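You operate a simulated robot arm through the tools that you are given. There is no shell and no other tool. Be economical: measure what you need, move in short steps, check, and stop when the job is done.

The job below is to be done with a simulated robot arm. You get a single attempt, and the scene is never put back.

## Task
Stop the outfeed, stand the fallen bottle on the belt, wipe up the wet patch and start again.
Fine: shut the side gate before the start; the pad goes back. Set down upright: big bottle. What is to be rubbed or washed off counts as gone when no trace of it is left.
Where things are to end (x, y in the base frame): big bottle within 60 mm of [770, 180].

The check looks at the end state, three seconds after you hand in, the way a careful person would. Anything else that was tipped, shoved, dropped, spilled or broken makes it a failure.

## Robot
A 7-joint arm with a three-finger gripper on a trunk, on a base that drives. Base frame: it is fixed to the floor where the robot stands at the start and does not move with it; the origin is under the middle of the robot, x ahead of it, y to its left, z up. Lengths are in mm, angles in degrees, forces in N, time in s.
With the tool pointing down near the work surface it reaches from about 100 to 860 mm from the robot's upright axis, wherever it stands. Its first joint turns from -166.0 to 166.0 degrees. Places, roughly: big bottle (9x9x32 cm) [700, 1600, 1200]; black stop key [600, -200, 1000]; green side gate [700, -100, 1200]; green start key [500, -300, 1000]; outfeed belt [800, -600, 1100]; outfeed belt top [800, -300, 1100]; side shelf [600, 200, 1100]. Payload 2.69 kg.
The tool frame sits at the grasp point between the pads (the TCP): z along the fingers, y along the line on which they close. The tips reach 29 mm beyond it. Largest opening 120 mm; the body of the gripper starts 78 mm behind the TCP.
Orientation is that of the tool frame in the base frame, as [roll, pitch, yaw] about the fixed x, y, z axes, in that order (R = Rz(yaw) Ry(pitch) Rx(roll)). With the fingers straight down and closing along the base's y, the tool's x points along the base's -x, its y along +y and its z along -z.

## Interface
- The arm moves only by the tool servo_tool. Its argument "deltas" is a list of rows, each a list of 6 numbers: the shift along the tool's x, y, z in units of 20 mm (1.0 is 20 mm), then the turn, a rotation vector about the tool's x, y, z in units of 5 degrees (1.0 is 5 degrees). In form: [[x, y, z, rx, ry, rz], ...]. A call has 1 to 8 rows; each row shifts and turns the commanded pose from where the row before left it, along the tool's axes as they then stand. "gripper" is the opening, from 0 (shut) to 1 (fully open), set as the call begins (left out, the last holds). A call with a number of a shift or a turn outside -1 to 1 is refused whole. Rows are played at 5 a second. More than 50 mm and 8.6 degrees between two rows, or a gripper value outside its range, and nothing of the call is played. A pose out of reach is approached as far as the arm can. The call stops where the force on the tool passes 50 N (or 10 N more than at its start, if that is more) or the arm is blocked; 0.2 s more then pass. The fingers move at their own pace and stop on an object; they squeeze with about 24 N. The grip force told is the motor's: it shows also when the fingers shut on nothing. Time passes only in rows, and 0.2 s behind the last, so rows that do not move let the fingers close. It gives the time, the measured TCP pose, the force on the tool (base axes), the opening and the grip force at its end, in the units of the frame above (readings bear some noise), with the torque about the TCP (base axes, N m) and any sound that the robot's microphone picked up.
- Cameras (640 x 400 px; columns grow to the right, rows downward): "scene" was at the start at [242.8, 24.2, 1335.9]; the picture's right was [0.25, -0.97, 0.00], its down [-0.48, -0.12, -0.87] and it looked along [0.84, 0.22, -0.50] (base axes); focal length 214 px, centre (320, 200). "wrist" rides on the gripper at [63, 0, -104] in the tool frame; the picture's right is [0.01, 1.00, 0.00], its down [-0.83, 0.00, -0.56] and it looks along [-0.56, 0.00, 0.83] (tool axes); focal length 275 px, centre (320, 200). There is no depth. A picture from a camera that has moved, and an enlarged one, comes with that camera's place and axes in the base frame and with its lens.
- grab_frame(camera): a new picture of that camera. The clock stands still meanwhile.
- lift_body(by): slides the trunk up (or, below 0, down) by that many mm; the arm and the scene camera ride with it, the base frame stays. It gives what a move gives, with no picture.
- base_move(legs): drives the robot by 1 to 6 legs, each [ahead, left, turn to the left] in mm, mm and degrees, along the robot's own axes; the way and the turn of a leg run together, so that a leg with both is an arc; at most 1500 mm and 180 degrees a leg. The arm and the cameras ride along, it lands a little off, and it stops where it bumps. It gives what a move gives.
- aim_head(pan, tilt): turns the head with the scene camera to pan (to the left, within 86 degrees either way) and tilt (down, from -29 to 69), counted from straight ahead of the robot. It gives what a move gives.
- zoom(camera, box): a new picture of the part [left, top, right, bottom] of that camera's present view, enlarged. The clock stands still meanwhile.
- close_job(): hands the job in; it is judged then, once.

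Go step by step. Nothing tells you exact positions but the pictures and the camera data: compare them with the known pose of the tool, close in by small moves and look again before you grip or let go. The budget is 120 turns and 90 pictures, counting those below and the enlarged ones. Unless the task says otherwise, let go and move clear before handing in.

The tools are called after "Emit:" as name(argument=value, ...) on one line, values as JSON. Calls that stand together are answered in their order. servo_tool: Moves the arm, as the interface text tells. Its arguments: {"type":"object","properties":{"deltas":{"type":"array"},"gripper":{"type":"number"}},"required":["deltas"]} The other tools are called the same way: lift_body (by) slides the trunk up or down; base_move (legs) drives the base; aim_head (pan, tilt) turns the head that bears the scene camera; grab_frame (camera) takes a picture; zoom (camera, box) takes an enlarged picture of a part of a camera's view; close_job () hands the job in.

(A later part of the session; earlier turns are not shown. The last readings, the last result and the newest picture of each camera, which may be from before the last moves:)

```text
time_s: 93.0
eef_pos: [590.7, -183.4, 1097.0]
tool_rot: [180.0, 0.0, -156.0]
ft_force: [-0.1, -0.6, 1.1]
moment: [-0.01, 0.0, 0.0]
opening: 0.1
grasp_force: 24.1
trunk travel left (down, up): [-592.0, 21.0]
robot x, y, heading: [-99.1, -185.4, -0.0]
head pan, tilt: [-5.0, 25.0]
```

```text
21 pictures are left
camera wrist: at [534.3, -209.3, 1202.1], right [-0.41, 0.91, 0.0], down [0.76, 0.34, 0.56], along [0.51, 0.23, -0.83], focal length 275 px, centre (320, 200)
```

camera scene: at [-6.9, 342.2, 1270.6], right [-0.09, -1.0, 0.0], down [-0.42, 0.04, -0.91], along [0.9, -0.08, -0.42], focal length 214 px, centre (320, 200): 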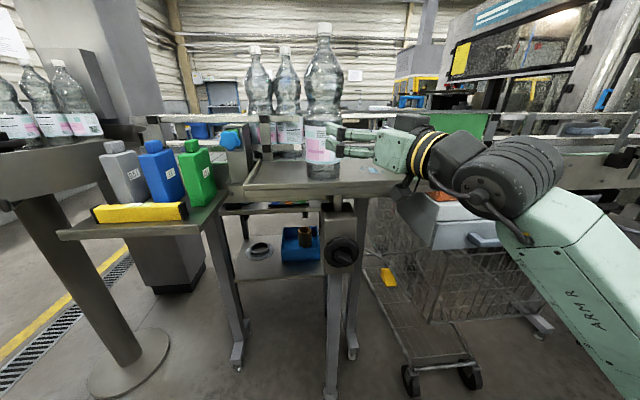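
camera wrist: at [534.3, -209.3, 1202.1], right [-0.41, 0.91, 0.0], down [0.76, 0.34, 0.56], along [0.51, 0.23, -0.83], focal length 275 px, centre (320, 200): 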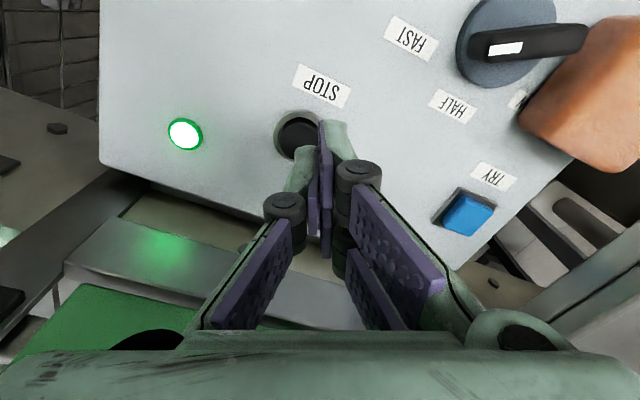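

STOP is at (601,-196); the selector sits on FAST and was on HALF at the start. I press STOP now.

Emit:
servo_tool(deltas=[[-0.2, -0.8, 0, 0, 0, 0], [0, 0, 0.7, 0, 0, 0], [0, 0, 0.5, 0, 0, 0], [0, 0, 0.3, 0, 0, 0], [0, 0, 0.3, 0, 0, 0], [0, 0, 0.2, 0, 0, 0]])

Emit:
servo_tool(deltas=[[0, 0, -0.6, 0, 0, 0], [0, 0, -1, 0, 0, 0], [0, 0, -1, 0, 0, 0], [0.5, 0.7, -0.5, 0, 0, 0], [0.5, 0.7, 0, 0, 0, 0], [0.5, 0.7, 0, 0, 0, 0]])

Emit:
grab_frame(camera="wrist")

```text
time_s: 94.4
eef_pos: [601.9, -198.4, 1058.2]
tool_rot: [-180.0, 0.1, -156.0]
ft_force: [0.5, 0.7, 2.8]
moment: [0.0, -0.01, -0.05]
opening: 0.0
grasp_force: 24.5
trunk travel left (down, up): [-592.0, 21.0]
robot x, y, heading: [-98.8, -190.2, 0.2]
head pan, tilt: [-5.0, 25.0]
heard: click
```

```text
time_s: 95.8
eef_pos: [557.0, -172.5, 1120.5]
tool_rot: [179.9, 0.1, -155.9]
ft_force: [0.8, -1.1, 0.1]
moment: [0.0, 0.03, -0.01]
opening: 0.1
grasp_force: 23.7
trunk travel left (down, up): [-592.0, 21.0]
robot x, y, heading: [-103.6, -189.4, -0.1]
head pan, tilt: [-5.0, 25.0]
```

```text
20 pictures are left
camera wrist: at [499.3, -198.3, 1224.5], right [-0.41, 0.91, 0.0], down [0.76, 0.34, 0.56], along [0.51, 0.23, -0.83], focal length 275 px, centre (320, 200)
```

wrist: 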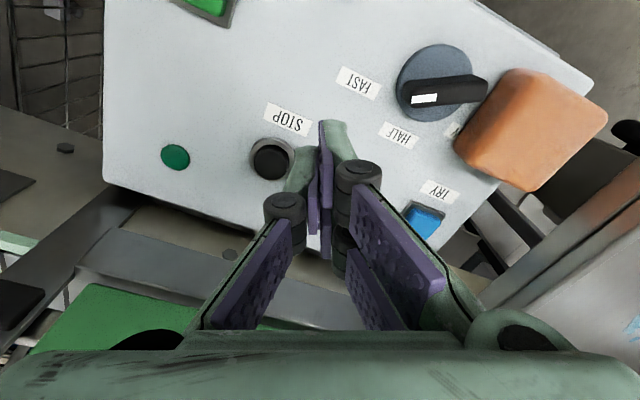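

Lamp off: stopped. Now the selector: knob centre is about (502,-114) with its pointer toward FAST; I'll push the pointer end round to HALF with the closed fingertips, first positioning behind it.

Emit:
servo_tool(deltas=[[0.9, 0.88, 0, 0, 0, 0], [0.9, 0.88, 0, 0, 0, 0], [0.9, 0.88, 0, 0, 0, 0], [0, 0, 0.8, 0, 0, 0], [0, 0, 0.6, 0, 0, 0]])

Emit:
grab_frame(camera="wrist")

```text
time_s: 97.0
eef_pos: [486.3, -146.3, 1091.7]
tool_rot: [180.0, 0.1, -156.0]
ft_force: [0.6, -0.7, 0.2]
moment: [-0.02, -0.01, -0.02]
opening: 0.0
grasp_force: 24.3
trunk travel left (down, up): [-592.0, 21.0]
robot x, y, heading: [-101.3, -190.6, 0.1]
head pan, tilt: [-5.0, 25.0]
```

```text
19 pictures are left
camera wrist: at [428.8, -172.6, 1196.3], right [-0.41, 0.91, 0.0], down [0.76, 0.34, 0.56], along [0.51, 0.23, -0.83], focal length 275 px, centre (320, 200)
```

wrist: 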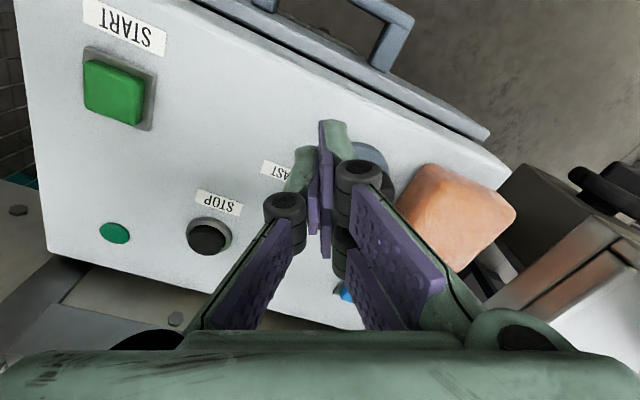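

Emit:
servo_tool(deltas=[[0, 0, 0.6, 0, 0, 0], [0, 0, 0.5, 0, 0, 0], [-0.47, 0.08, 0, 0, 0, 0], [-0.34, -0.19, 0, 0, 0, 0], [-0.35, -0.1, 0, 0, 0, 0], [-0.36, 0, 0, 0, 0, 0], [-0.35, 0.1, 0, 0, 0, 0]])

Emit:
grab_frame(camera="wrist")

```text
time_s: 98.6
eef_pos: [521.2, -131.9, 1069.1]
tool_rot: [-179.9, 0.2, -156.0]
ft_force: [1.1, 0.2, -0.2]
moment: [-0.02, -0.01, 0.0]
opening: 0.1
grasp_force: 24.2
trunk travel left (down, up): [-592.0, 21.0]
robot x, y, heading: [-102.1, -188.9, 0.1]
head pan, tilt: [-5.0, 25.0]
```

```text
18 pictures are left
camera wrist: at [464.5, -158.0, 1173.8], right [-0.41, 0.91, 0.0], down [0.76, 0.34, 0.56], along [0.51, 0.23, -0.83], focal length 275 px, centre (320, 200)
```

wrist: 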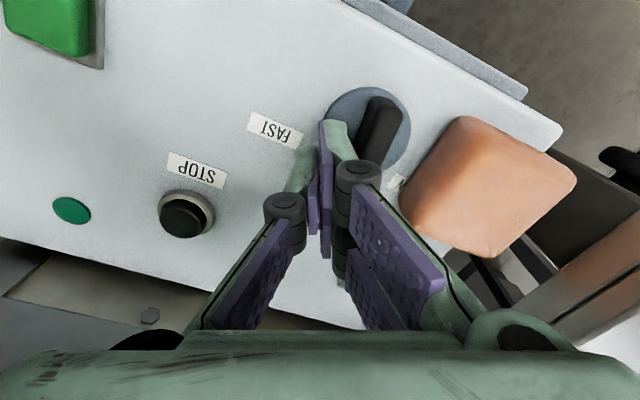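

The knob has turned toward HALF. I back off to verify.

Emit:
servo_tool(deltas=[[0.3, -0.5, 0, 0, 0, 0], [0, -0.3, -1, 0, 0, 0], [0, 0, -1, 0, 0, 0], [0.3, 0, -1, 0, 0, 0], [0.8, 0, 0, 0, 0, 0], [0.8, 0, 0, 0, 0, 0]])

Emit:
grab_frame(camera="wrist")

```text
time_s: 100.0
eef_pos: [487.8, -166.1, 1130.4]
tool_rot: [179.9, 0.1, -156.0]
ft_force: [-0.1, 0.3, 0.1]
moment: [0.04, -0.03, -0.02]
opening: 0.2
grasp_force: 24.1
trunk travel left (down, up): [-592.0, 21.0]
robot x, y, heading: [-97.9, -187.9, 0.3]
head pan, tilt: [-5.0, 25.0]
```

```text
17 pictures are left
camera wrist: at [430.3, -191.3, 1235.2], right [-0.41, 0.91, 0.0], down [0.76, 0.34, 0.56], along [0.51, 0.23, -0.83], focal length 275 px, centre (320, 200)
```

wrist: 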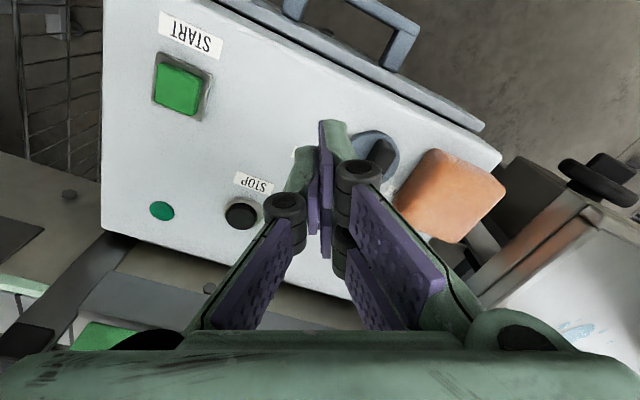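

The knob is hidden by the fingers here; I'll see it while fetching the pad. The pad is at about (499,-43), square to the axes, so I shift the base left and turn to yaw 180 with the opening near 84 mm.

Emit:
base_move(legs=[[0, 145, 0]])

Emit:
servo_tool(deltas=[[0, 0, 0, 0, 0, 0.96], [0, 0, 0, 0, 0, 0.96], [0, 0, 0, 0, 0, 0.96], [0, 0, 0, 0, 0, 0.96], [0, 0, 0, 0, 0, 0.96], [-0.3, -0.8, 0, 0, 0, 0], [0, 0, 0, 0, 0, 0]], gripper=0.7)

Emit:
grab_frame(camera="wrist")

```text
time_s: 101.8
eef_pos: [487.9, -18.7, 1130.5]
tool_rot: [180.0, 0.1, -156.0]
ft_force: [0.2, 0.6, 0.1]
moment: [-0.03, 0.0, 0.02]
opening: 0.0
grasp_force: 24.0
trunk travel left (down, up): [-592.0, 21.0]
robot x, y, heading: [-98.0, -42.4, 0.1]
head pan, tilt: [-5.0, 25.0]
```

```text
time_s: 103.4
eef_pos: [494.9, -37.2, 1132.1]
tool_rot: [179.9, 0.0, 179.9]
ft_force: [0.7, 0.2, 1.0]
moment: [0.01, -0.01, 0.05]
opening: 83.9
grasp_force: 0.1
trunk travel left (down, up): [-592.0, 21.0]
robot x, y, heading: [-102.7, -41.3, -0.0]
head pan, tilt: [-5.0, 25.0]
```

```text
16 pictures are left
camera wrist: at [431.7, -36.7, 1235.4], right [0.0, 1.0, 0.0], down [0.83, 0.0, 0.56], along [0.56, 0.0, -0.83], focal length 275 px, centre (320, 200)
```

wrist: 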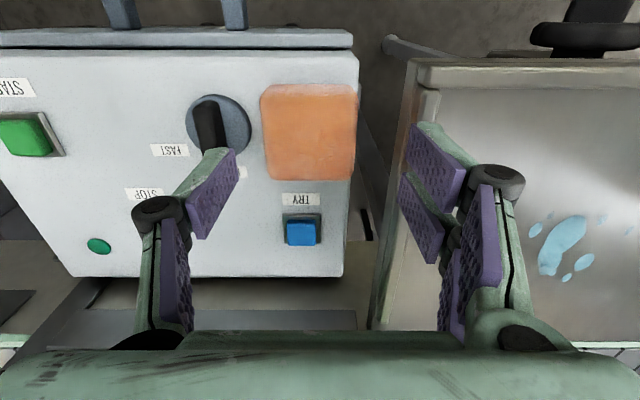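

The knob now points straight at HALF as at the start. I centre over the pad (501,-44), go down and grip it.

Emit:
servo_tool(deltas=[[-0.3, -0.35, 0, 0, 0, 0], [0, 0, 1, 0, 0, 0], [0, 0, 1, 0, 0, 0], [0, 0, 0.7, 0, 0, 0], [0, 0, 0.4, 0, 0, 0], [0, 0, 0.2, 0, 0, 0]], gripper=0.67)

Emit:
servo_tool(deltas=[[0, 0, 0, 0, 0, 0], [0, 0, 0, 0, 0, 0], [0, 0, 0, 0, 0, 0], [0, 0, 0, 0, 0, 0]], gripper=0)

Emit:
servo_tool(deltas=[[0, 0, -0.5, 0, 0, 0], [0, 0, -0.5, 0, 0, 0], [0, 0, -1, 0, 0, 0]])

Emit:
grab_frame(camera="wrist")

```text
time_s: 104.8
eef_pos: [499.2, -42.6, 1064.7]
tool_rot: [179.8, 0.1, 179.9]
ft_force: [1.1, -15.6, 9.5]
moment: [0.91, 0.06, 0.1]
opening: 72.6
grasp_force: 0.1
trunk travel left (down, up): [-592.0, 21.0]
robot x, y, heading: [-101.3, -41.7, 0.3]
head pan, tilt: [-5.0, 25.0]
```

```text
time_s: 105.8
eef_pos: [499.7, -42.4, 1064.0]
tool_rot: [179.8, 0.1, -179.9]
ft_force: [0.0, -0.7, 0.1]
moment: [-0.03, -0.01, -0.01]
opening: 63.9
grasp_force: 24.0
trunk travel left (down, up): [-592.0, 21.0]
robot x, y, heading: [-99.2, -43.7, 0.2]
head pan, tilt: [-5.0, 25.0]
```

```text
time_s: 106.6
eef_pos: [499.4, -41.9, 1103.5]
tool_rot: [179.8, 0.2, -180.0]
ft_force: [0.0, 0.5, -0.5]
moment: [0.01, -0.01, 0.0]
opening: 63.9
grasp_force: 23.8
trunk travel left (down, up): [-592.0, 21.0]
robot x, y, heading: [-101.3, -40.5, 0.4]
head pan, tilt: [-5.0, 25.0]
```

```text
15 pictures are left
camera wrist: at [436.5, -43.0, 1209.5], right [0.0, 1.0, 0.0], down [0.83, 0.0, 0.56], along [0.56, 0.0, -0.83], focal length 275 px, centre (320, 200)
```

wrist: 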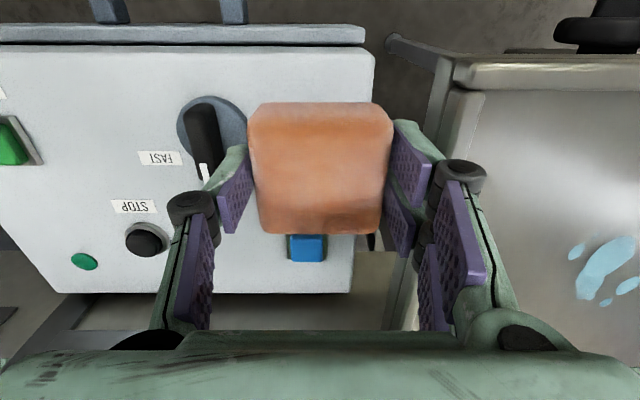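

Pad held, with its rest pose noted as TCP (499.5,-42.3,1064). The wet spots span about x 545-612, y 112-190, so I raise, shift the base left and position over them.

Emit:
servo_tool(deltas=[[0, 0, -1, 0, 0, 0], [0, 0, -1, 0, 0, 0], [0, 0, -1, 0, 0, 0], [0, 0, -0.8, 0, 0, 0]])

Emit:
base_move(legs=[[0, 172, 0]])

Emit:
servo_tool(deltas=[[-1, 0, 0, 0, 0, 0], [-1, 0, 0, 0, 0, 0], [-1, 0, 0, 0, 0, 0], [0, 0, 1, 0, 0, 0], [0, 0, 0.4, 0, 0, 0]])

Emit:
grab_frame(camera="wrist")

```text
time_s: 107.6
eef_pos: [499.1, -42.8, 1171.0]
tool_rot: [179.9, 0.2, -179.9]
ft_force: [-0.6, 0.0, -0.7]
moment: [0.0, 0.02, -0.03]
opening: 64.2
grasp_force: 24.2
out of reach, approached as far as the arm can: row 4
trunk travel left (down, up): [-592.0, 21.0]
robot x, y, heading: [-101.3, -44.0, 0.1]
head pan, tilt: [-5.0, 25.0]
```

```text
time_s: 109.6
eef_pos: [498.8, 133.5, 1171.9]
tool_rot: [179.8, 0.2, -180.0]
ft_force: [0.5, -0.1, -0.5]
moment: [0.01, -0.03, 0.02]
opening: 63.9
grasp_force: 23.9
trunk travel left (down, up): [-592.0, 21.0]
robot x, y, heading: [-102.4, 137.0, 0.4]
head pan, tilt: [-5.0, 25.0]
```

```text
time_s: 110.8
eef_pos: [559.9, 135.2, 1139.6]
tool_rot: [179.8, 0.1, -180.0]
ft_force: [-0.3, 0.7, -0.1]
moment: [0.01, 0.03, 0.01]
opening: 64.2
grasp_force: 24.4
out of reach, approached as far as the arm can: row 2
trunk travel left (down, up): [-592.0, 21.0]
robot x, y, heading: [-100.8, 133.0, 0.1]
head pan, tilt: [-5.0, 25.0]
```

```text
14 pictures are left
camera wrist: at [496.9, 133.5, 1244.8], right [0.0, 1.0, 0.0], down [0.83, 0.0, 0.56], along [0.56, 0.01, -0.83], focal length 275 px, centre (320, 200)
```

wrist: 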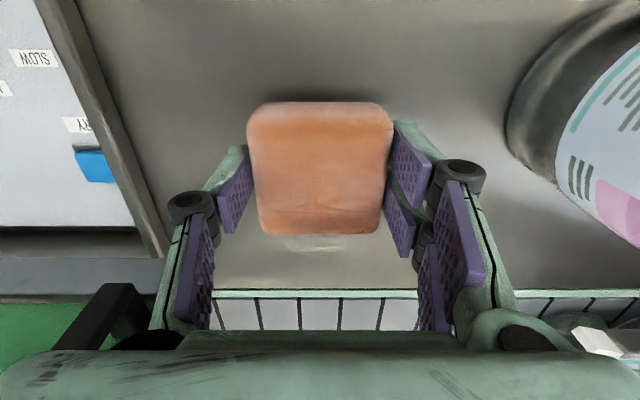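

I lower until the pad presses on the shelf.

Emit:
servo_tool(deltas=[[0, 0, 0.3, 0, 0, 0], [0, 0, 0.2, 0, 0, 0], [0, 0, 0.2, 0, 0, 0]])

```text
time_s: 111.6
eef_pos: [559.1, 133.3, 1127.0]
tool_rot: [179.7, 0.3, 180.0]
ft_force: [1.5, -0.2, 1.1]
moment: [-0.11, -0.1, 0.01]
opening: 64.1
grasp_force: 24.2
trunk travel left (down, up): [-592.0, 21.0]
robot x, y, heading: [-103.3, 137.0, -0.1]
head pan, tilt: [-5.0, 25.0]
```

Emit:
servo_tool(deltas=[[0, 0, 0.25, 0, 0, 0], [0, 0.9, 0, 0, 0, 0], [0, 0.9, 0, 0, 0, 0], [0, -1, 0, 0, 0, 0], [0, -1, 0, 0, 0, 0], [0, -1, 0, 0, 0, 0], [-0.9, 0, 0, 0, 0, 0], [0, 1, 0, 0, 0, 0]])

Emit:
servo_tool(deltas=[[0, 1, 0, 0, 0, 0], [0, 1, 0, 0, 0, 0], [-0.9, 0, 0, 0, 0, 0], [0, -1, 0, 0, 0, 0], [0, -1, 0, 0, 0, 0], [0, -1, 0, 0, 0, 0], [0.9, 0, 0, 0, 0, 0], [0, 0.8, 0, 0, 0, 0]])

Emit:
servo_tool(deltas=[[0.9, 0.8, 0, 0, 0, 0], [0, 0.8, 0, 0, 0, 0], [0, 0.8, 0, 0, 0, 0], [-0.9, 0, 0, 0, 0, 0], [-0.9, 0, 0, 0, 0, 0], [0, 0, -1, 0, 0, 0], [0, -1, -0.3, 0, 0, 0], [0, -1, 0, 0, 0, 0]])

Emit:
grab_frame(camera="scene")

```text
time_s: 113.4
eef_pos: [574.0, 128.7, 1122.5]
tool_rot: [179.8, 0.2, 179.9]
ft_force: [0.7, -3.8, 16.9]
moment: [-0.23, 0.0, -0.01]
opening: 64.5
grasp_force: 24.1
trunk travel left (down, up): [-592.0, 21.0]
robot x, y, heading: [-98.6, 132.8, 0.2]
head pan, tilt: [-5.0, 25.0]
```

```text
time_s: 115.2
eef_pos: [576.2, 123.0, 1121.8]
tool_rot: [179.8, 0.2, 179.9]
ft_force: [-0.5, -3.0, 12.0]
moment: [-0.11, -0.14, -0.09]
opening: 64.0
grasp_force: 24.0
trunk travel left (down, up): [-592.0, 21.0]
robot x, y, heading: [-102.2, 134.2, -0.1]
head pan, tilt: [-5.0, 25.0]
```

```text
time_s: 117.0
eef_pos: [594.6, 133.8, 1146.0]
tool_rot: [179.8, 0.2, -179.9]
ft_force: [0.0, 0.4, -0.3]
moment: [-0.02, 0.03, 0.0]
opening: 64.1
grasp_force: 24.0
trunk travel left (down, up): [-592.0, 21.0]
robot x, y, heading: [-102.0, 136.1, -0.1]
head pan, tilt: [-5.0, 25.0]
```

```text
13 pictures are left
camera scene: at [145.5, 127.7, 1360.5], right [-0.09, -1.0, 0.0], down [-0.42, 0.04, -0.91], along [0.9, -0.08, -0.42], focal length 214 px, centre (320, 200)
```

scene: 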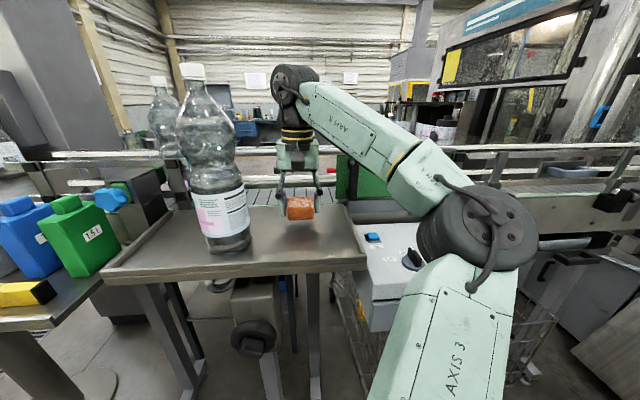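

I raise, bring the tool back, return toward the panel and inspect the wiped area.

Emit:
servo_tool(deltas=[[1, 0, -0.5, 0, 0, 0], [1, 0, -0.5, 0, 0, 0], [1, 0, -0.2, 0, 0, 0], [1, 0, 0, 0, 0, 0], [0.7, 0, 0, 0, 0, 0]])

Emit:
base_move(legs=[[0, -177, 0]])

Emit:
aim_head(pan=25, tilt=32)

Emit:
zoom(camera="scene", box=[180, 80, 480, 270])

```text
time_s: 118.2
eef_pos: [501.4, 135.1, 1171.8]
tool_rot: [179.9, 0.1, 179.9]
ft_force: [-0.3, -0.6, -0.2]
moment: [0.01, -0.03, 0.0]
opening: 64.2
grasp_force: 24.3
trunk travel left (down, up): [-592.0, 21.0]
robot x, y, heading: [-102.1, 136.2, -0.0]
head pan, tilt: [-5.0, 25.0]
```

```text
time_s: 120.2
eef_pos: [501.6, -46.1, 1170.9]
tool_rot: [179.7, 0.2, 179.8]
ft_force: [-0.9, -1.2, -1.4]
moment: [0.03, 0.03, 0.02]
opening: 64.0
grasp_force: 24.2
trunk travel left (down, up): [-592.0, 21.0]
robot x, y, heading: [-100.8, -44.2, 0.0]
head pan, tilt: [-5.0, 25.0]
```

```text
time_s: 121.2
eef_pos: [501.9, -45.1, 1171.8]
tool_rot: [179.8, 0.2, 179.8]
ft_force: [-0.4, 0.4, -0.2]
moment: [0.01, -0.02, 0.02]
opening: 64.0
grasp_force: 24.2
trunk travel left (down, up): [-592.0, 21.0]
robot x, y, heading: [-100.5, -41.7, -0.2]
head pan, tilt: [25.0, 32.0]
```

```text
2.11 times, centred on (330, 175) of scene
camera zoom: at [135.0, -4.0, 1349.4], right [0.42, -0.91, 0.0], down [-0.48, -0.22, -0.85], along [0.77, 0.36, -0.53], focal length 452 px, centre (299, 253)
```

zoom: 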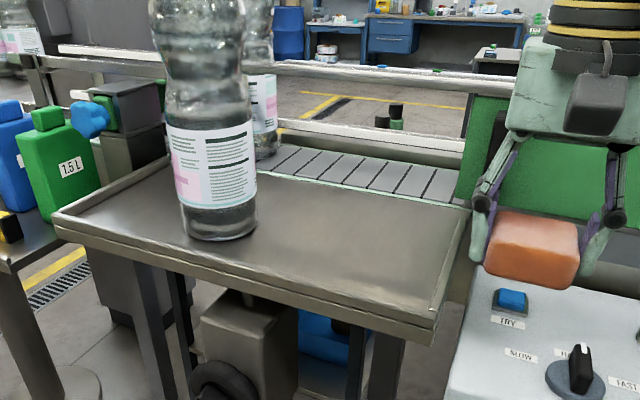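

The shelf looks clean and the selector points at HALF. I put the pad back in its spot.

Emit:
servo_tool(deltas=[[0.1, 0.15, 0.5, 0, 0, 0], [0, 0, 1, 0, 0, 0], [0, 0, 1, 0, 0, 0], [0, 0, 1, 0, 0, 0], [0, 0, 0.8, 0, 0, 0], [0, 0, 0.5, 0, 0, 0], [0, 0, 0.3, 0, 0, 0]])

```text
time_s: 122.8
eef_pos: [498.6, -41.7, 1069.9]
tool_rot: [179.8, 0.2, 179.8]
ft_force: [0.6, 0.5, -0.5]
moment: [-0.02, -0.03, -0.01]
opening: 64.2
grasp_force: 24.0
trunk travel left (down, up): [-592.0, 21.0]
robot x, y, heading: [-104.6, -41.5, -0.3]
head pan, tilt: [25.0, 32.0]
```

Emit:
servo_tool(deltas=[[0, 0, 0.2, 0, 0, 0], [0, 0, 0.1, 0, 0, 0]])

Emit:
servo_tool(deltas=[[0, 0, 0, 0, 0, 0], [0, 0, 0, 0, 0, 0], [0, 0, -0.5, 0, 0, 0], [0, 0, -1, 0, 0, 0], [0, 0, -1, 0, 0, 0], [0, 0, -1, 0, 0, 0], [0.5, 0, -1, 0, 0, 0]], gripper=0.62)

Emit:
grab_frame(camera="wrist")

```text
time_s: 123.3
eef_pos: [499.9, -41.8, 1064.5]
tool_rot: [179.8, 0.2, 179.7]
ft_force: [0.3, 0.3, 0.3]
moment: [-0.04, -0.01, 0.03]
opening: 64.0
grasp_force: 24.1
trunk travel left (down, up): [-592.0, 21.0]
robot x, y, heading: [-102.3, -46.2, -0.1]
head pan, tilt: [25.0, 32.0]
```

```text
time_s: 125.0
eef_pos: [487.4, -42.6, 1153.7]
tool_rot: [179.8, 0.2, 179.8]
ft_force: [-0.1, -0.6, 1.0]
moment: [-0.02, 0.0, -0.02]
opening: 74.4
grasp_force: 0.0
trunk travel left (down, up): [-592.0, 21.0]
robot x, y, heading: [-102.6, -44.1, -0.2]
head pan, tilt: [25.0, 32.0]
```

```text
11 pictures are left
camera wrist: at [425.5, -43.3, 1256.9], right [0.0, 1.0, 0.0], down [0.83, 0.0, 0.56], along [0.56, 0.0, -0.83], focal length 275 px, centre (320, 200)
```

wrist: 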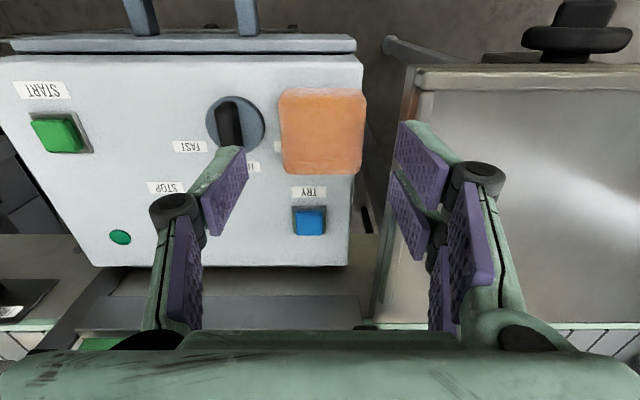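

Pad is back, the lamp is off and the keys are untouched. Next comes the bottle: I back off, turn the tool horizontal (pointing +x) and line up with the bottle.

Emit:
base_move(legs=[[-155, 0, 0]])

Emit:
servo_tool(deltas=[[0, 0, 0, 0, -1, 0], [0, 0, 0, 0, -1, 0], [0, 0, 0, 0, -1, 0], [0, 0, 0, 0, -1, 0], [0, 0, 0, 0, -1, 0], [0, 0, 0, 0, -1, 0], [0, 0, 0, 0, -1, 0], [0, 0, 0, 0, -1, 0]], gripper=1)

Emit:
servo_tool(deltas=[[0, 0, 0, 0, -1, 0], [0, 0, 0, 0, -1, 0], [0, 0, 0, 0, -1, 0], [0, 0, 0, 0, -1, 0], [0, 0, 0, 0, -1, 0], [0, 0, 0, 0, -1, 0], [0, 0, 0, 0, -1, 0], [0, 0, 0, 0, -1, 0]])

Emit:
servo_tool(deltas=[[-0.8, -0.8, 0, 0, -1, 0], [-0.8, -0.8, 0, 0, -1, 0], [-0.8, -0.8, 0, 0, 0, 0], [-0.7, -0.8, 0, 0, 0, 0], [0, -0.8, 0, 0, 0, 0], [0, -0.8, 0, 0, 0, 0]])

```text
time_s: 126.3
eef_pos: [332.2, -42.6, 1153.1]
tool_rot: [179.8, 0.2, 179.8]
ft_force: [-0.7, 0.5, 0.8]
moment: [-0.01, -0.01, -0.04]
opening: 74.3
grasp_force: 0.0
trunk travel left (down, up): [-592.0, 21.0]
robot x, y, heading: [-256.9, -43.8, -0.0]
head pan, tilt: [25.0, 32.0]
```

```text
time_s: 128.2
eef_pos: [333.0, -42.2, 1152.1]
tool_rot: [179.7, 40.1, 179.6]
ft_force: [-0.6, -0.8, -0.1]
moment: [0.03, -0.03, -0.01]
opening: 119.9
grasp_force: 0.1
trunk travel left (down, up): [-592.0, 21.0]
robot x, y, heading: [-258.4, -43.7, -0.2]
head pan, tilt: [25.0, 32.0]
```

```text
time_s: 129.9
eef_pos: [363.1, -40.9, 1195.3]
tool_rot: [178.8, 80.0, 178.7]
ft_force: [0.6, -0.2, -0.9]
moment: [0.04, -0.01, -0.01]
opening: 120.1
grasp_force: 0.1
out of reach, approached as far as the arm can: row 6, 7, 8
trunk travel left (down, up): [-592.0, 21.0]
robot x, y, heading: [-252.6, -41.9, 0.1]
head pan, tilt: [25.0, 32.0]
```

```text
time_s: 131.3
eef_pos: [371.2, -138.4, 1261.8]
tool_rot: [49.2, 89.6, 49.1]
ft_force: [0.4, -0.1, 0.6]
moment: [-0.02, -0.02, 0.0]
opening: 120.1
grasp_force: 0.1
out of reach, approached as far as the arm can: row 2
trunk travel left (down, up): [-592.0, 21.0]
robot x, y, heading: [-256.4, -42.7, 0.0]
head pan, tilt: [25.0, 32.0]
```

Emit:
base_move(legs=[[0, 432, 0]])

Emit:
servo_tool(deltas=[[0.7, 0, 0, 0, 0, 0], [0.7, 0, 0, 0, 0, 0], [0.7, 0, 0, 0, 0, 0]])

Emit:
grab_frame(camera="wrist")

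```text
time_s: 135.3
eef_pos: [371.3, 294.8, 1261.5]
tool_rot: [54.4, 89.7, 53.9]
ft_force: [0.8, 0.7, -0.3]
moment: [0.0, 0.03, 0.01]
opening: 120.1
grasp_force: 0.0
trunk travel left (down, up): [-592.0, 21.0]
robot x, y, heading: [-257.0, 398.6, -0.7]
head pan, tilt: [25.0, 32.0]
```

```text
time_s: 136.1
eef_pos: [372.7, 293.0, 1219.6]
tool_rot: [56.4, 89.7, 55.8]
ft_force: [0.2, 0.6, 0.3]
moment: [0.01, -0.02, 0.0]
opening: 120.0
grasp_force: 0.1
trunk travel left (down, up): [-592.0, 21.0]
robot x, y, heading: [-254.6, 390.1, -0.4]
head pan, tilt: [25.0, 32.0]
```

```text
10 pictures are left
camera wrist: at [268.6, 295.5, 1156.8], right [0.01, 1.0, 0.0], down [-0.56, 0.01, 0.83], along [0.83, -0.01, 0.56], focal length 275 px, centre (320, 200)
```

wrist: 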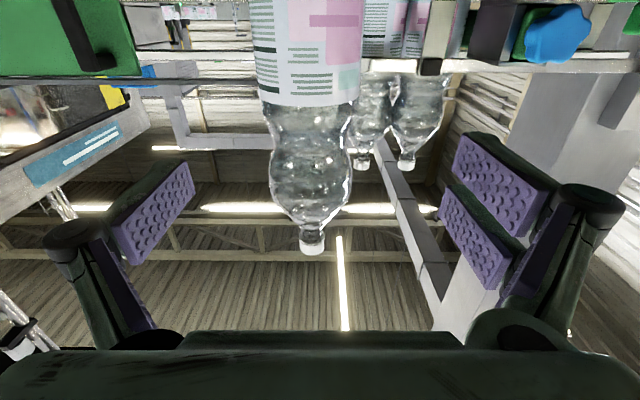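

The bottle axis is at y≈282. I shift the tool 11 mm right and advance, checking before the fingers straddle it.

Emit:
servo_tool(deltas=[[0, -0.55, 0, 0, 0, 0], [0, 0, 1, 0, 0, 0], [0, 0, 1, 0, 0, 0], [0, 0, 1, 0, 0, 0], [0, 0, 1, 0, 0, 0], [0, 0, 0.9, 0, 0, 0]])

Emit:
grab_frame(camera="wrist")

```text
time_s: 137.5
eef_pos: [469.0, 282.1, 1221.0]
tool_rot: [60.6, 89.7, 60.1]
ft_force: [0.0, -0.2, 0.3]
moment: [-0.02, 0.01, -0.04]
opening: 119.7
grasp_force: 0.0
trunk travel left (down, up): [-592.0, 21.0]
robot x, y, heading: [-254.3, 395.5, -0.4]
head pan, tilt: [25.0, 32.0]
```

```text
9 pictures are left
camera wrist: at [366.4, 284.3, 1157.5], right [0.01, 1.0, 0.0], down [-0.56, 0.01, 0.83], along [0.83, -0.01, 0.56], focal length 275 px, centre (320, 200)
```

wrist: 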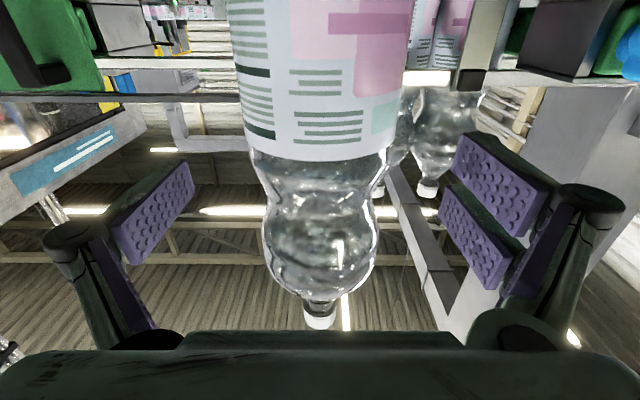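

Centred; the bottle axis is at x≈536. I advance 66 mm and close.

Emit:
servo_tool(deltas=[[0, 0, 0.9, 0, 0, 0], [0, 0, 0.9, 0, 0, 0], [0, 0, 0.8, 0, 0, 0], [0, 0, 0.7, 0, 0, 0]])

Emit:
servo_tool(deltas=[[0, 0, 0, 0, 0, 0], [0, 0, 0, 0, 0, 0], [0, 0, 0, 0, 0, 0], [0, 0, 0, 0, 0, 0], [0, 0, 0, 0, 0, 0]], gripper=0)

Emit:
servo_tool(deltas=[[-0.4, 0, 0, 0, 0, 0], [-0.6, 0, 0, 0, 0, 0]])

```text
time_s: 138.5
eef_pos: [535.9, 282.6, 1219.9]
tool_rot: [57.7, 89.7, 57.3]
ft_force: [0.7, 0.8, 0.1]
moment: [-0.01, 0.0, -0.03]
opening: 119.9
grasp_force: 0.1
trunk travel left (down, up): [-592.0, 21.0]
robot x, y, heading: [-254.5, 397.1, -0.6]
head pan, tilt: [25.0, 32.0]
```

```text
time_s: 139.7
eef_pos: [535.8, 283.0, 1220.8]
tool_rot: [54.5, 89.7, 54.0]
ft_force: [0.3, -1.2, 0.4]
moment: [-0.15, 0.12, -0.14]
opening: 87.5
grasp_force: 23.5
trunk travel left (down, up): [-592.0, 21.0]
robot x, y, heading: [-252.0, 393.3, -0.5]
head pan, tilt: [25.0, 32.0]
```

```text
time_s: 140.3
eef_pos: [536.9, 282.9, 1238.7]
tool_rot: [99.8, 89.7, 99.1]
ft_force: [0.5, 0.1, -15.4]
moment: [0.01, -0.03, 0.01]
opening: 87.5
grasp_force: 24.2
trunk travel left (down, up): [-592.0, 21.0]
robot x, y, heading: [-252.4, 397.0, -0.4]
head pan, tilt: [25.0, 32.0]
```

Lifted cleanly. I raise further and check where the elbow is before moving to the belt.

Emit:
servo_tool(deltas=[[-0.9, 0, 0, 0, 0, 0], [-0.9, 0, 0, 0, 0, 0], [0, 0, 1, 0, 0, 0], [0, 0, 1, 0, 0, 0], [0, 0, 1, 0, 0, 0], [0, 0, 1, 0, 0, 0]])

Emit:
aim_head(pan=-22, tilt=30)

Emit:
grab_frame(camera="scene")

```text
time_s: 141.7
eef_pos: [617.5, 279.9, 1276.1]
tool_rot: [81.0, 89.8, 80.5]
ft_force: [0.3, 0.0, -15.6]
moment: [-0.02, 0.0, 0.0]
opening: 87.2
grasp_force: 23.8
trunk travel left (down, up): [-592.0, 21.0]
robot x, y, heading: [-252.1, 397.7, -0.4]
head pan, tilt: [25.0, 32.0]
```

```text
time_s: 142.8
eef_pos: [616.4, 281.9, 1275.5]
tool_rot: [80.2, 89.7, 79.6]
ft_force: [0.2, -0.4, -15.5]
moment: [0.0, -0.05, 0.01]
opening: 87.2
grasp_force: 23.2
trunk travel left (down, up): [-592.0, 21.0]
robot x, y, heading: [-255.2, 396.8, -0.6]
head pan, tilt: [-22.0, 30.0]
```

```text
8 pictures are left
camera scene: at [-14.4, 360.0, 1352.2], right [-0.38, -0.92, 0.0], down [-0.46, 0.19, -0.87], along [0.8, -0.33, -0.5], focal length 214 px, centre (320, 200)
```

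scene: 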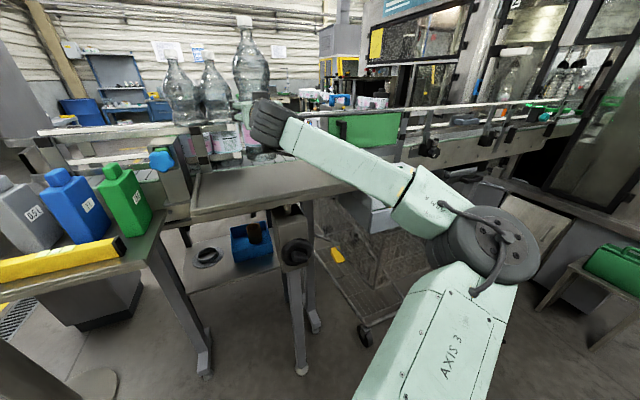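

The elbow is well clear (near x≈100). I drive right, then forward, to bring the bottle over (770,180).

Emit:
base_move(legs=[[0, -101, 0], [100, 0, 0.5]])

Emit:
aim_head(pan=2, tilt=22)

Emit:
grab_frame(camera="scene")

```text
time_s: 145.0
eef_pos: [717.0, 189.8, 1274.1]
tool_rot: [100.7, 89.7, 100.8]
ft_force: [0.3, 0.4, -16.6]
moment: [0.02, -0.11, -0.01]
opening: 87.6
grasp_force: 23.9
trunk travel left (down, up): [-592.0, 21.0]
robot x, y, heading: [-158.2, 291.4, -0.1]
head pan, tilt: [-22.0, 30.0]
```

```text
time_s: 145.9
eef_pos: [716.2, 189.9, 1274.3]
tool_rot: [100.2, 89.8, 100.2]
ft_force: [0.2, -0.2, -15.4]
moment: [-0.03, -0.06, -0.01]
opening: 87.4
grasp_force: 24.9
trunk travel left (down, up): [-592.0, 21.0]
robot x, y, heading: [-158.3, 296.1, 0.1]
head pan, tilt: [2.0, 22.0]
```

```text
7 pictures are left
camera scene: at [93.2, 299.6, 1364.9], right [0.04, -1.0, 0.0], down [-0.38, -0.01, -0.93], along [0.93, 0.03, -0.38], focal length 214 px, centre (320, 200)
```

scene: 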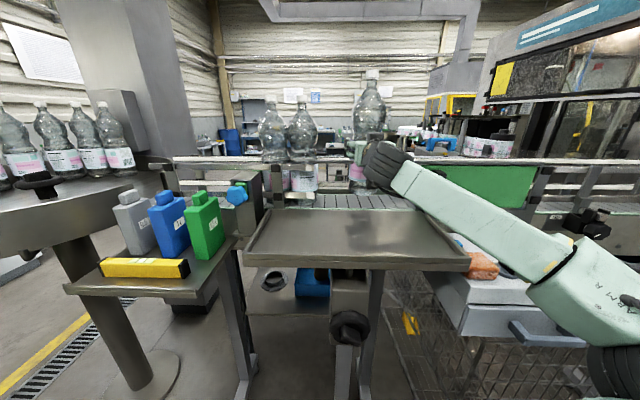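

Emit:
base_move(legs=[[53, 0, 0]])

Emit:
servo_tool(deltas=[[0, -0.4, 0, 0, 0, 0], [0.7, 0, 0, 0, 0, 0], [0.7, 0, 0, 0, 0, 0], [0.5, 0, 0, 0, 0, 0]])

Emit:
zoom(camera="scene", box=[240, 60, 480, 240])

```text
time_s: 146.8
eef_pos: [769.9, 190.6, 1274.6]
tool_rot: [109.2, 89.6, 108.9]
ft_force: [1.3, -0.3, -16.2]
moment: [0.02, -0.09, 0.04]
opening: 87.5
grasp_force: 23.6
trunk travel left (down, up): [-592.0, 21.0]
robot x, y, heading: [-104.8, 294.0, 0.1]
head pan, tilt: [2.0, 22.0]
```

```text
time_s: 147.8
eef_pos: [770.1, 182.1, 1236.5]
tool_rot: [112.7, 89.8, 112.9]
ft_force: [-0.5, 0.1, -15.7]
moment: [0.0, -0.07, 0.0]
opening: 87.1
grasp_force: 24.4
trunk travel left (down, up): [-592.0, 21.0]
robot x, y, heading: [-105.1, 291.0, 0.2]
head pan, tilt: [2.0, 22.0]
```

```text
2.22 times, centred on (360, 150) of scene
camera zoom: at [146.1, 299.8, 1364.9], right [0.04, -1.0, 0.0], down [-0.38, -0.01, -0.93], along [0.93, 0.03, -0.38], focal length 477 px, centre (231, 311)
```

zoom: 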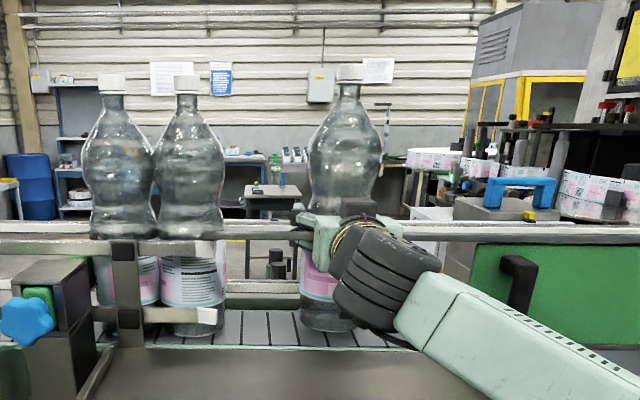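

Just above the belt. I descend gently to contact.

Emit:
servo_tool(deltas=[[0.3, 0, 0, 0, 0, 0], [0.3, 0, 0, 0, 0, 0], [0.2, 0, 0, 0, 0, 0]])

```text
time_s: 148.6
eef_pos: [767.4, 182.8, 1227.1]
tool_rot: [17.2, 89.7, 17.2]
ft_force: [6.4, -0.2, 6.4]
moment: [-0.39, -0.19, 0.17]
opening: 87.5
grasp_force: 23.8
trunk travel left (down, up): [-592.0, 21.0]
robot x, y, heading: [-100.4, 297.1, 0.1]
head pan, tilt: [2.0, 22.0]
```

Contact. I ease off 4 mm, then open.

Emit:
servo_tool(deltas=[[-0.25, 0, 0, 0, 0, 0], [0, 0, 0, 0, 0, 0]])

Emit:
servo_tool(deltas=[[0, 0, 0, 0, 0, 0], [0, 0, 0, 0, 0, 0], [0, 0, 0, 0, 0, 0]], gripper=0.76)

Emit:
servo_tool(deltas=[[0, 0, 0, 0, 0, 0], [0, 0, 0, 0, 0, 0], [0, 0, 0, 0, 0, 0], [0, 0, -0.7, 0, 0, 0], [0, 0, -0.7, 0, 0, 0], [0, 0, -1, 0, 0, 0], [0, 0, -1, 0, 0, 0], [0, 0, -1, 0, 0, 0]], gripper=1)

Emit:
base_move(legs=[[-150, 0, 0]])

Emit:
zoom(camera="scene", box=[210, 60, 530, 260])

```text
time_s: 149.2
eef_pos: [767.6, 182.4, 1226.0]
tool_rot: [98.7, 89.7, 98.6]
ft_force: [-1.6, 0.5, -3.5]
moment: [-0.14, -0.07, 0.0]
opening: 87.2
grasp_force: 23.6
trunk travel left (down, up): [-592.0, 21.0]
robot x, y, heading: [-102.7, 299.0, 0.1]
head pan, tilt: [2.0, 22.0]
```

```text
time_s: 150.0
eef_pos: [769.3, 183.1, 1226.5]
tool_rot: [81.8, 89.7, 81.7]
ft_force: [-0.5, -0.4, 0.6]
moment: [0.02, 0.03, -0.01]
opening: 91.3
grasp_force: 0.1
trunk travel left (down, up): [-592.0, 21.0]
robot x, y, heading: [-101.9, 292.7, 0.1]
head pan, tilt: [2.0, 22.0]
```

```text
time_s: 151.8
eef_pos: [678.6, 183.7, 1226.2]
tool_rot: [77.7, 89.7, 77.7]
ft_force: [0.3, 0.4, 0.4]
moment: [0.02, -0.02, 0.01]
opening: 120.0
grasp_force: 0.0
trunk travel left (down, up): [-592.0, 21.0]
robot x, y, heading: [-107.0, 294.9, -0.1]
head pan, tilt: [2.0, 22.0]
```

```text
time_s: 153.2
eef_pos: [529.2, 181.3, 1225.7]
tool_rot: [71.4, 89.8, 71.3]
ft_force: [-0.2, 0.1, -0.3]
moment: [0.0, -0.02, 0.02]
opening: 120.1
grasp_force: 0.0
trunk travel left (down, up): [-592.0, 21.0]
robot x, y, heading: [-255.5, 293.8, -0.1]
head pan, tilt: [2.0, 22.0]
```

```text
2.00 times, centred on (370, 160) of scene
camera zoom: at [-6.3, 299.5, 1365.6], right [0.04, -1.0, 0.0], down [-0.37, -0.01, -0.93], along [0.93, 0.03, -0.37], focal length 429 px, centre (220, 280)
```

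zoom: 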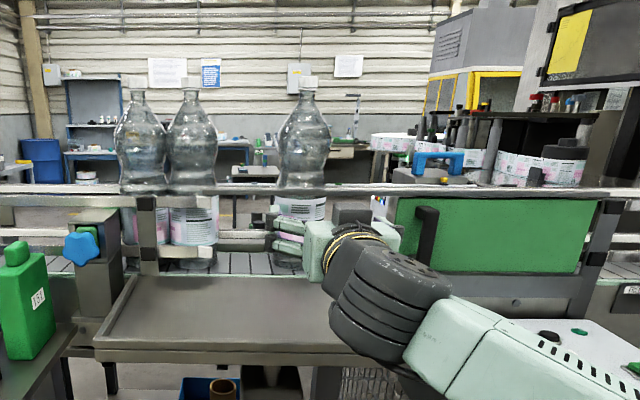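

The bottle stands on the belt at (770,183). Now the gate: I zoom in to see how it is guided.

Emit:
zoom(camera="scene", box=[390, 130, 550, 230])

```text
4.00 times, centred on (470, 180) of scene
camera zoom: at [-6.3, 299.5, 1365.6], right [0.04, -1.0, 0.0], down [-0.37, -0.01, -0.93], along [0.93, 0.03, -0.37], focal length 858 px, centre (-280, 280)
```

zoom: 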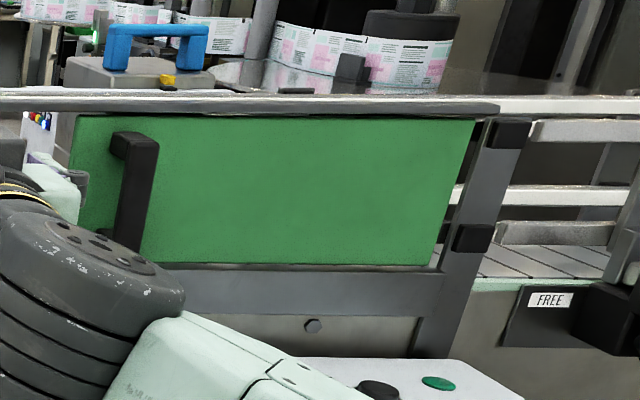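

The gate seems to slide left in a track, with its handle at about (665-705, -15, 1130-1224). I position closed fingers, pitched down 20°, just right of the handle to push it toward +y.

Emit:
base_move(legs=[[0, -205, 0]])

Emit:
servo_tool(deltas=[[0, -0.8, 0, 0, 1, 0], [0, -0.8, 0, 0, 1, 0], [0, 0, 0, 0, 1, 0], [0, 0, 0, 0, 1, 0], [0.9, 0, 0.4, 0, 0, 0], [0.5, 0, 0.2, 0, 0, 0]], gripper=0)

Emit:
base_move(legs=[[85, 0, 0]])

Emit:
grab_frame(camera="wrist")

```text
time_s: 155.4
eef_pos: [529.1, -22.4, 1225.5]
tool_rot: [80.7, 89.7, 80.5]
ft_force: [-0.8, -0.5, 0.2]
moment: [-0.02, 0.02, 0.0]
opening: 119.9
grasp_force: 0.0
trunk travel left (down, up): [-592.0, 21.0]
robot x, y, heading: [-254.6, 90.3, -0.1]
head pan, tilt: [2.0, 22.0]
```

```text
time_s: 156.8
eef_pos: [531.4, -53.4, 1193.8]
tool_rot: [178.3, 69.9, 178.2]
ft_force: [-0.6, 0.4, 0.1]
moment: [0.02, -0.01, 0.0]
opening: 11.5
grasp_force: 1.8
trunk travel left (down, up): [-592.0, 21.0]
robot x, y, heading: [-252.6, 91.0, -0.2]
head pan, tilt: [2.0, 22.0]
```

```text
time_s: 157.9
eef_pos: [616.4, -54.6, 1193.4]
tool_rot: [178.2, 69.8, 178.1]
ft_force: [0.1, -0.4, -0.3]
moment: [0.03, 0.01, 0.0]
opening: 0.2
grasp_force: 23.9
trunk travel left (down, up): [-592.0, 21.0]
robot x, y, heading: [-169.2, 92.7, -0.2]
head pan, tilt: [2.0, 22.0]
```

```text
3 pictures are left
camera wrist: at [497.1, -54.2, 1169.7], right [0.0, 1.0, 0.01], down [-0.24, -0.01, 0.97], along [0.97, 0.0, 0.24], focal length 275 px, centre (320, 200)
```

wrist: 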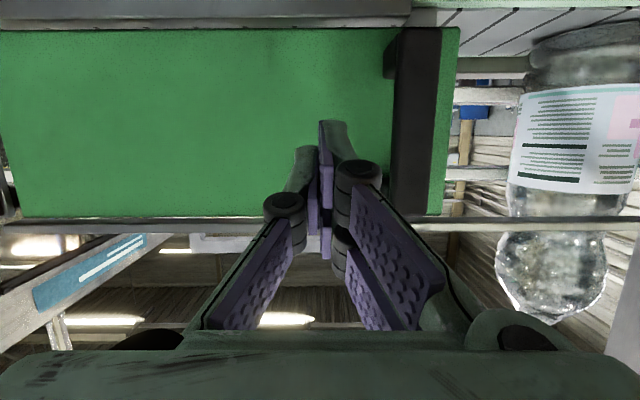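

The gate's free edge is at y≈50 and the handle at y -6 to 22. I move in beside the handle and try a first gentle push to +y.

Emit:
servo_tool(deltas=[[-0.27, 0, 0.73, 0, 0, 0], [-0.27, 0, 0.73, 0, 0, 0], [-0.25, 0, 0.65, 0, 0, 0], [0, 0.8, 0, 0, 0, 0], [0, 0.8, 0, 0, 0, 0], [0, 0.5, 0, 0, 0, 0]])

Emit:
servo_tool(deltas=[[0, 0.6, 0, 0, 0, 0], [0, 0.6, 0, 0, 0, 0]])

```text
time_s: 159.3
eef_pos: [658.9, -13.5, 1195.5]
tool_rot: [175.2, 70.0, 175.5]
ft_force: [-17.3, -1.9, 3.5]
moment: [0.16, -0.34, 0.04]
opening: 0.0
grasp_force: 23.7
trunk travel left (down, up): [-592.0, 21.0]
robot x, y, heading: [-172.2, 89.9, -0.1]
head pan, tilt: [2.0, 22.0]
```

```text
time_s: 159.9
eef_pos: [658.5, 10.1, 1193.5]
tool_rot: [173.9, 70.0, 174.5]
ft_force: [-15.8, -0.2, 8.2]
moment: [0.06, -0.46, 0.04]
opening: 0.0
grasp_force: 23.8
trunk travel left (down, up): [-592.0, 21.0]
robot x, y, heading: [-166.1, 90.1, -0.2]
head pan, tilt: [2.0, 22.0]
```

Emit:
servo_tool(deltas=[[0.14, 0, -0.38, 0, 0, 0], [0, 0.5, 0, 0, 0, 0]])

Emit:
grab_frame(camera="wrist")

```text
time_s: 160.5
eef_pos: [654.9, 24.0, 1189.2]
tool_rot: [173.1, 69.5, 174.1]
ft_force: [0.4, 0.0, -0.3]
moment: [0.03, 0.01, -0.01]
opening: 0.0
grasp_force: 24.1
trunk travel left (down, up): [-592.0, 21.0]
robot x, y, heading: [-175.0, 91.4, -0.1]
head pan, tilt: [2.0, 22.0]
```

```text
2 pictures are left
camera wrist: at [535.7, 23.6, 1166.4], right [-0.01, 1.0, 0.04], down [-0.23, -0.04, 0.97], along [0.97, 0.0, 0.23], focal length 275 px, centre (320, 200)
```

wrist: 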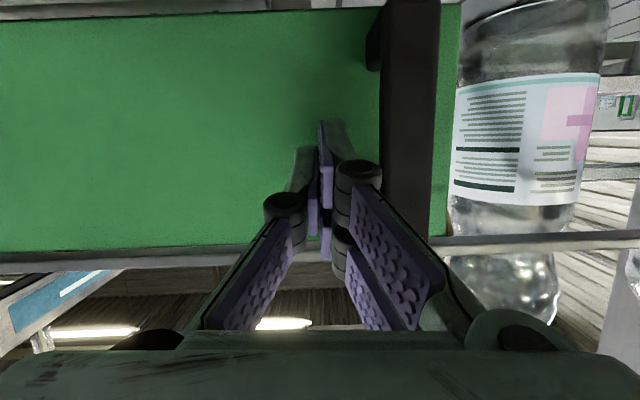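

The gate slides: it moved about 60 mm left with me. I push the handle on by driving the base left.

Emit:
base_move(legs=[[0, 130, 0]])

Emit:
servo_tool(deltas=[[0, 1, 0, 0, 0, 0], [0, 1, 0, 0, 0, 0], [0, 1, 0, 0, 0, 0], [0, 1, 0, 0, 0, 0], [0, 1, 0, 0, 0, 0]])

```text
time_s: 162.2
eef_pos: [656.2, 156.1, 1188.8]
tool_rot: [173.6, 69.5, 174.6]
ft_force: [-0.1, 0.8, 0.7]
moment: [-0.02, 0.0, 0.02]
opening: 0.0
grasp_force: 23.4
trunk travel left (down, up): [-592.0, 21.0]
robot x, y, heading: [-167.1, 222.3, 0.1]
head pan, tilt: [2.0, 22.0]
```

```text
time_s: 163.3
eef_pos: [655.9, 256.2, 1193.1]
tool_rot: [173.8, 69.6, 174.7]
ft_force: [0.5, 0.8, 0.5]
moment: [0.01, 0.02, -0.02]
opening: 0.0
grasp_force: 23.4
trunk travel left (down, up): [-592.0, 21.0]
robot x, y, heading: [-168.8, 225.3, 0.1]
head pan, tilt: [2.0, 22.0]
```

Emit:
servo_tool(deltas=[[0, 1, 0, 0, 0, 0], [0, 1, 0, 0, 0, 0], [0, 1, 0, 0, 0, 0], [0, 0.7, 0, 0, 0, 0], [0, 0.5, 0, 0, 0, 0], [0, 0.5, 0, 0, 0, 0]])

```text
time_s: 163.9
eef_pos: [656.3, 270.3, 1191.7]
tool_rot: [174.1, 69.1, 172.9]
ft_force: [-1.1, -14.3, 0.7]
moment: [0.17, -0.03, 0.13]
opening: 0.0
grasp_force: 24.1
trunk travel left (down, up): [-592.0, 21.0]
robot x, y, heading: [-171.0, 224.1, -0.5]
head pan, tilt: [2.0, 22.0]
stopped in row 2: the force on the tool passed its limit at 58 N (the readings are from after the stop); the commanded pose is now the measured one
```

End stop reached at y≈270 (58 N). I back away and look.

Emit:
servo_tool(deltas=[[0, -0.5, 0, 0, 0, 0], [0.27, 0, -0.73, 0, 0, 0], [0.34, 0, -0.94, 0, 0, 0], [0.34, 0, -0.94, 0, 0, 0]])

Emit:
base_move(legs=[[-200, 0, 0]])

Emit:
aim_head(pan=0, tilt=22)

Emit:
zoom(camera="scene", box=[200, 60, 520, 260])

```text
time_s: 164.9
eef_pos: [600.3, 265.7, 1191.4]
tool_rot: [174.1, 69.2, 173.3]
ft_force: [0.1, -0.5, 0.2]
moment: [-0.02, -0.01, -0.03]
opening: 0.2
grasp_force: 23.9
trunk travel left (down, up): [-592.0, 21.0]
robot x, y, heading: [-167.2, 220.1, -0.5]
head pan, tilt: [2.0, 22.0]
```

```text
time_s: 166.5
eef_pos: [396.8, 267.4, 1191.9]
tool_rot: [174.0, 69.1, 173.4]
ft_force: [0.2, -0.5, 0.8]
moment: [-0.02, 0.01, 0.03]
opening: 0.0
grasp_force: 23.8
trunk travel left (down, up): [-592.0, 21.0]
robot x, y, heading: [-369.9, 224.3, -0.5]
head pan, tilt: [2.0, 22.0]
```

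```text
time_s: 167.2
eef_pos: [398.0, 266.9, 1192.0]
tool_rot: [174.1, 69.1, 173.4]
ft_force: [0.7, 0.0, -0.4]
moment: [0.01, -0.02, 0.0]
opening: 0.0
grasp_force: 23.9
trunk travel left (down, up): [-592.0, 21.0]
robot x, y, heading: [-377.5, 224.7, -0.2]
head pan, tilt: [0.0, 22.0]
```

```text
2.00 times, centred on (360, 160) of scene
camera zoom: at [-124.1, 224.8, 1365.4], right [-0.01, -1.0, 0.0], down [-0.37, 0.0, -0.93], along [0.93, 0.0, -0.37], focal length 429 px, centre (240, 280)
```

zoom: 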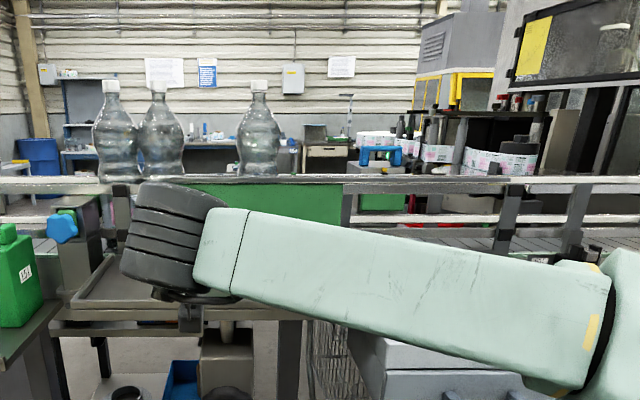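

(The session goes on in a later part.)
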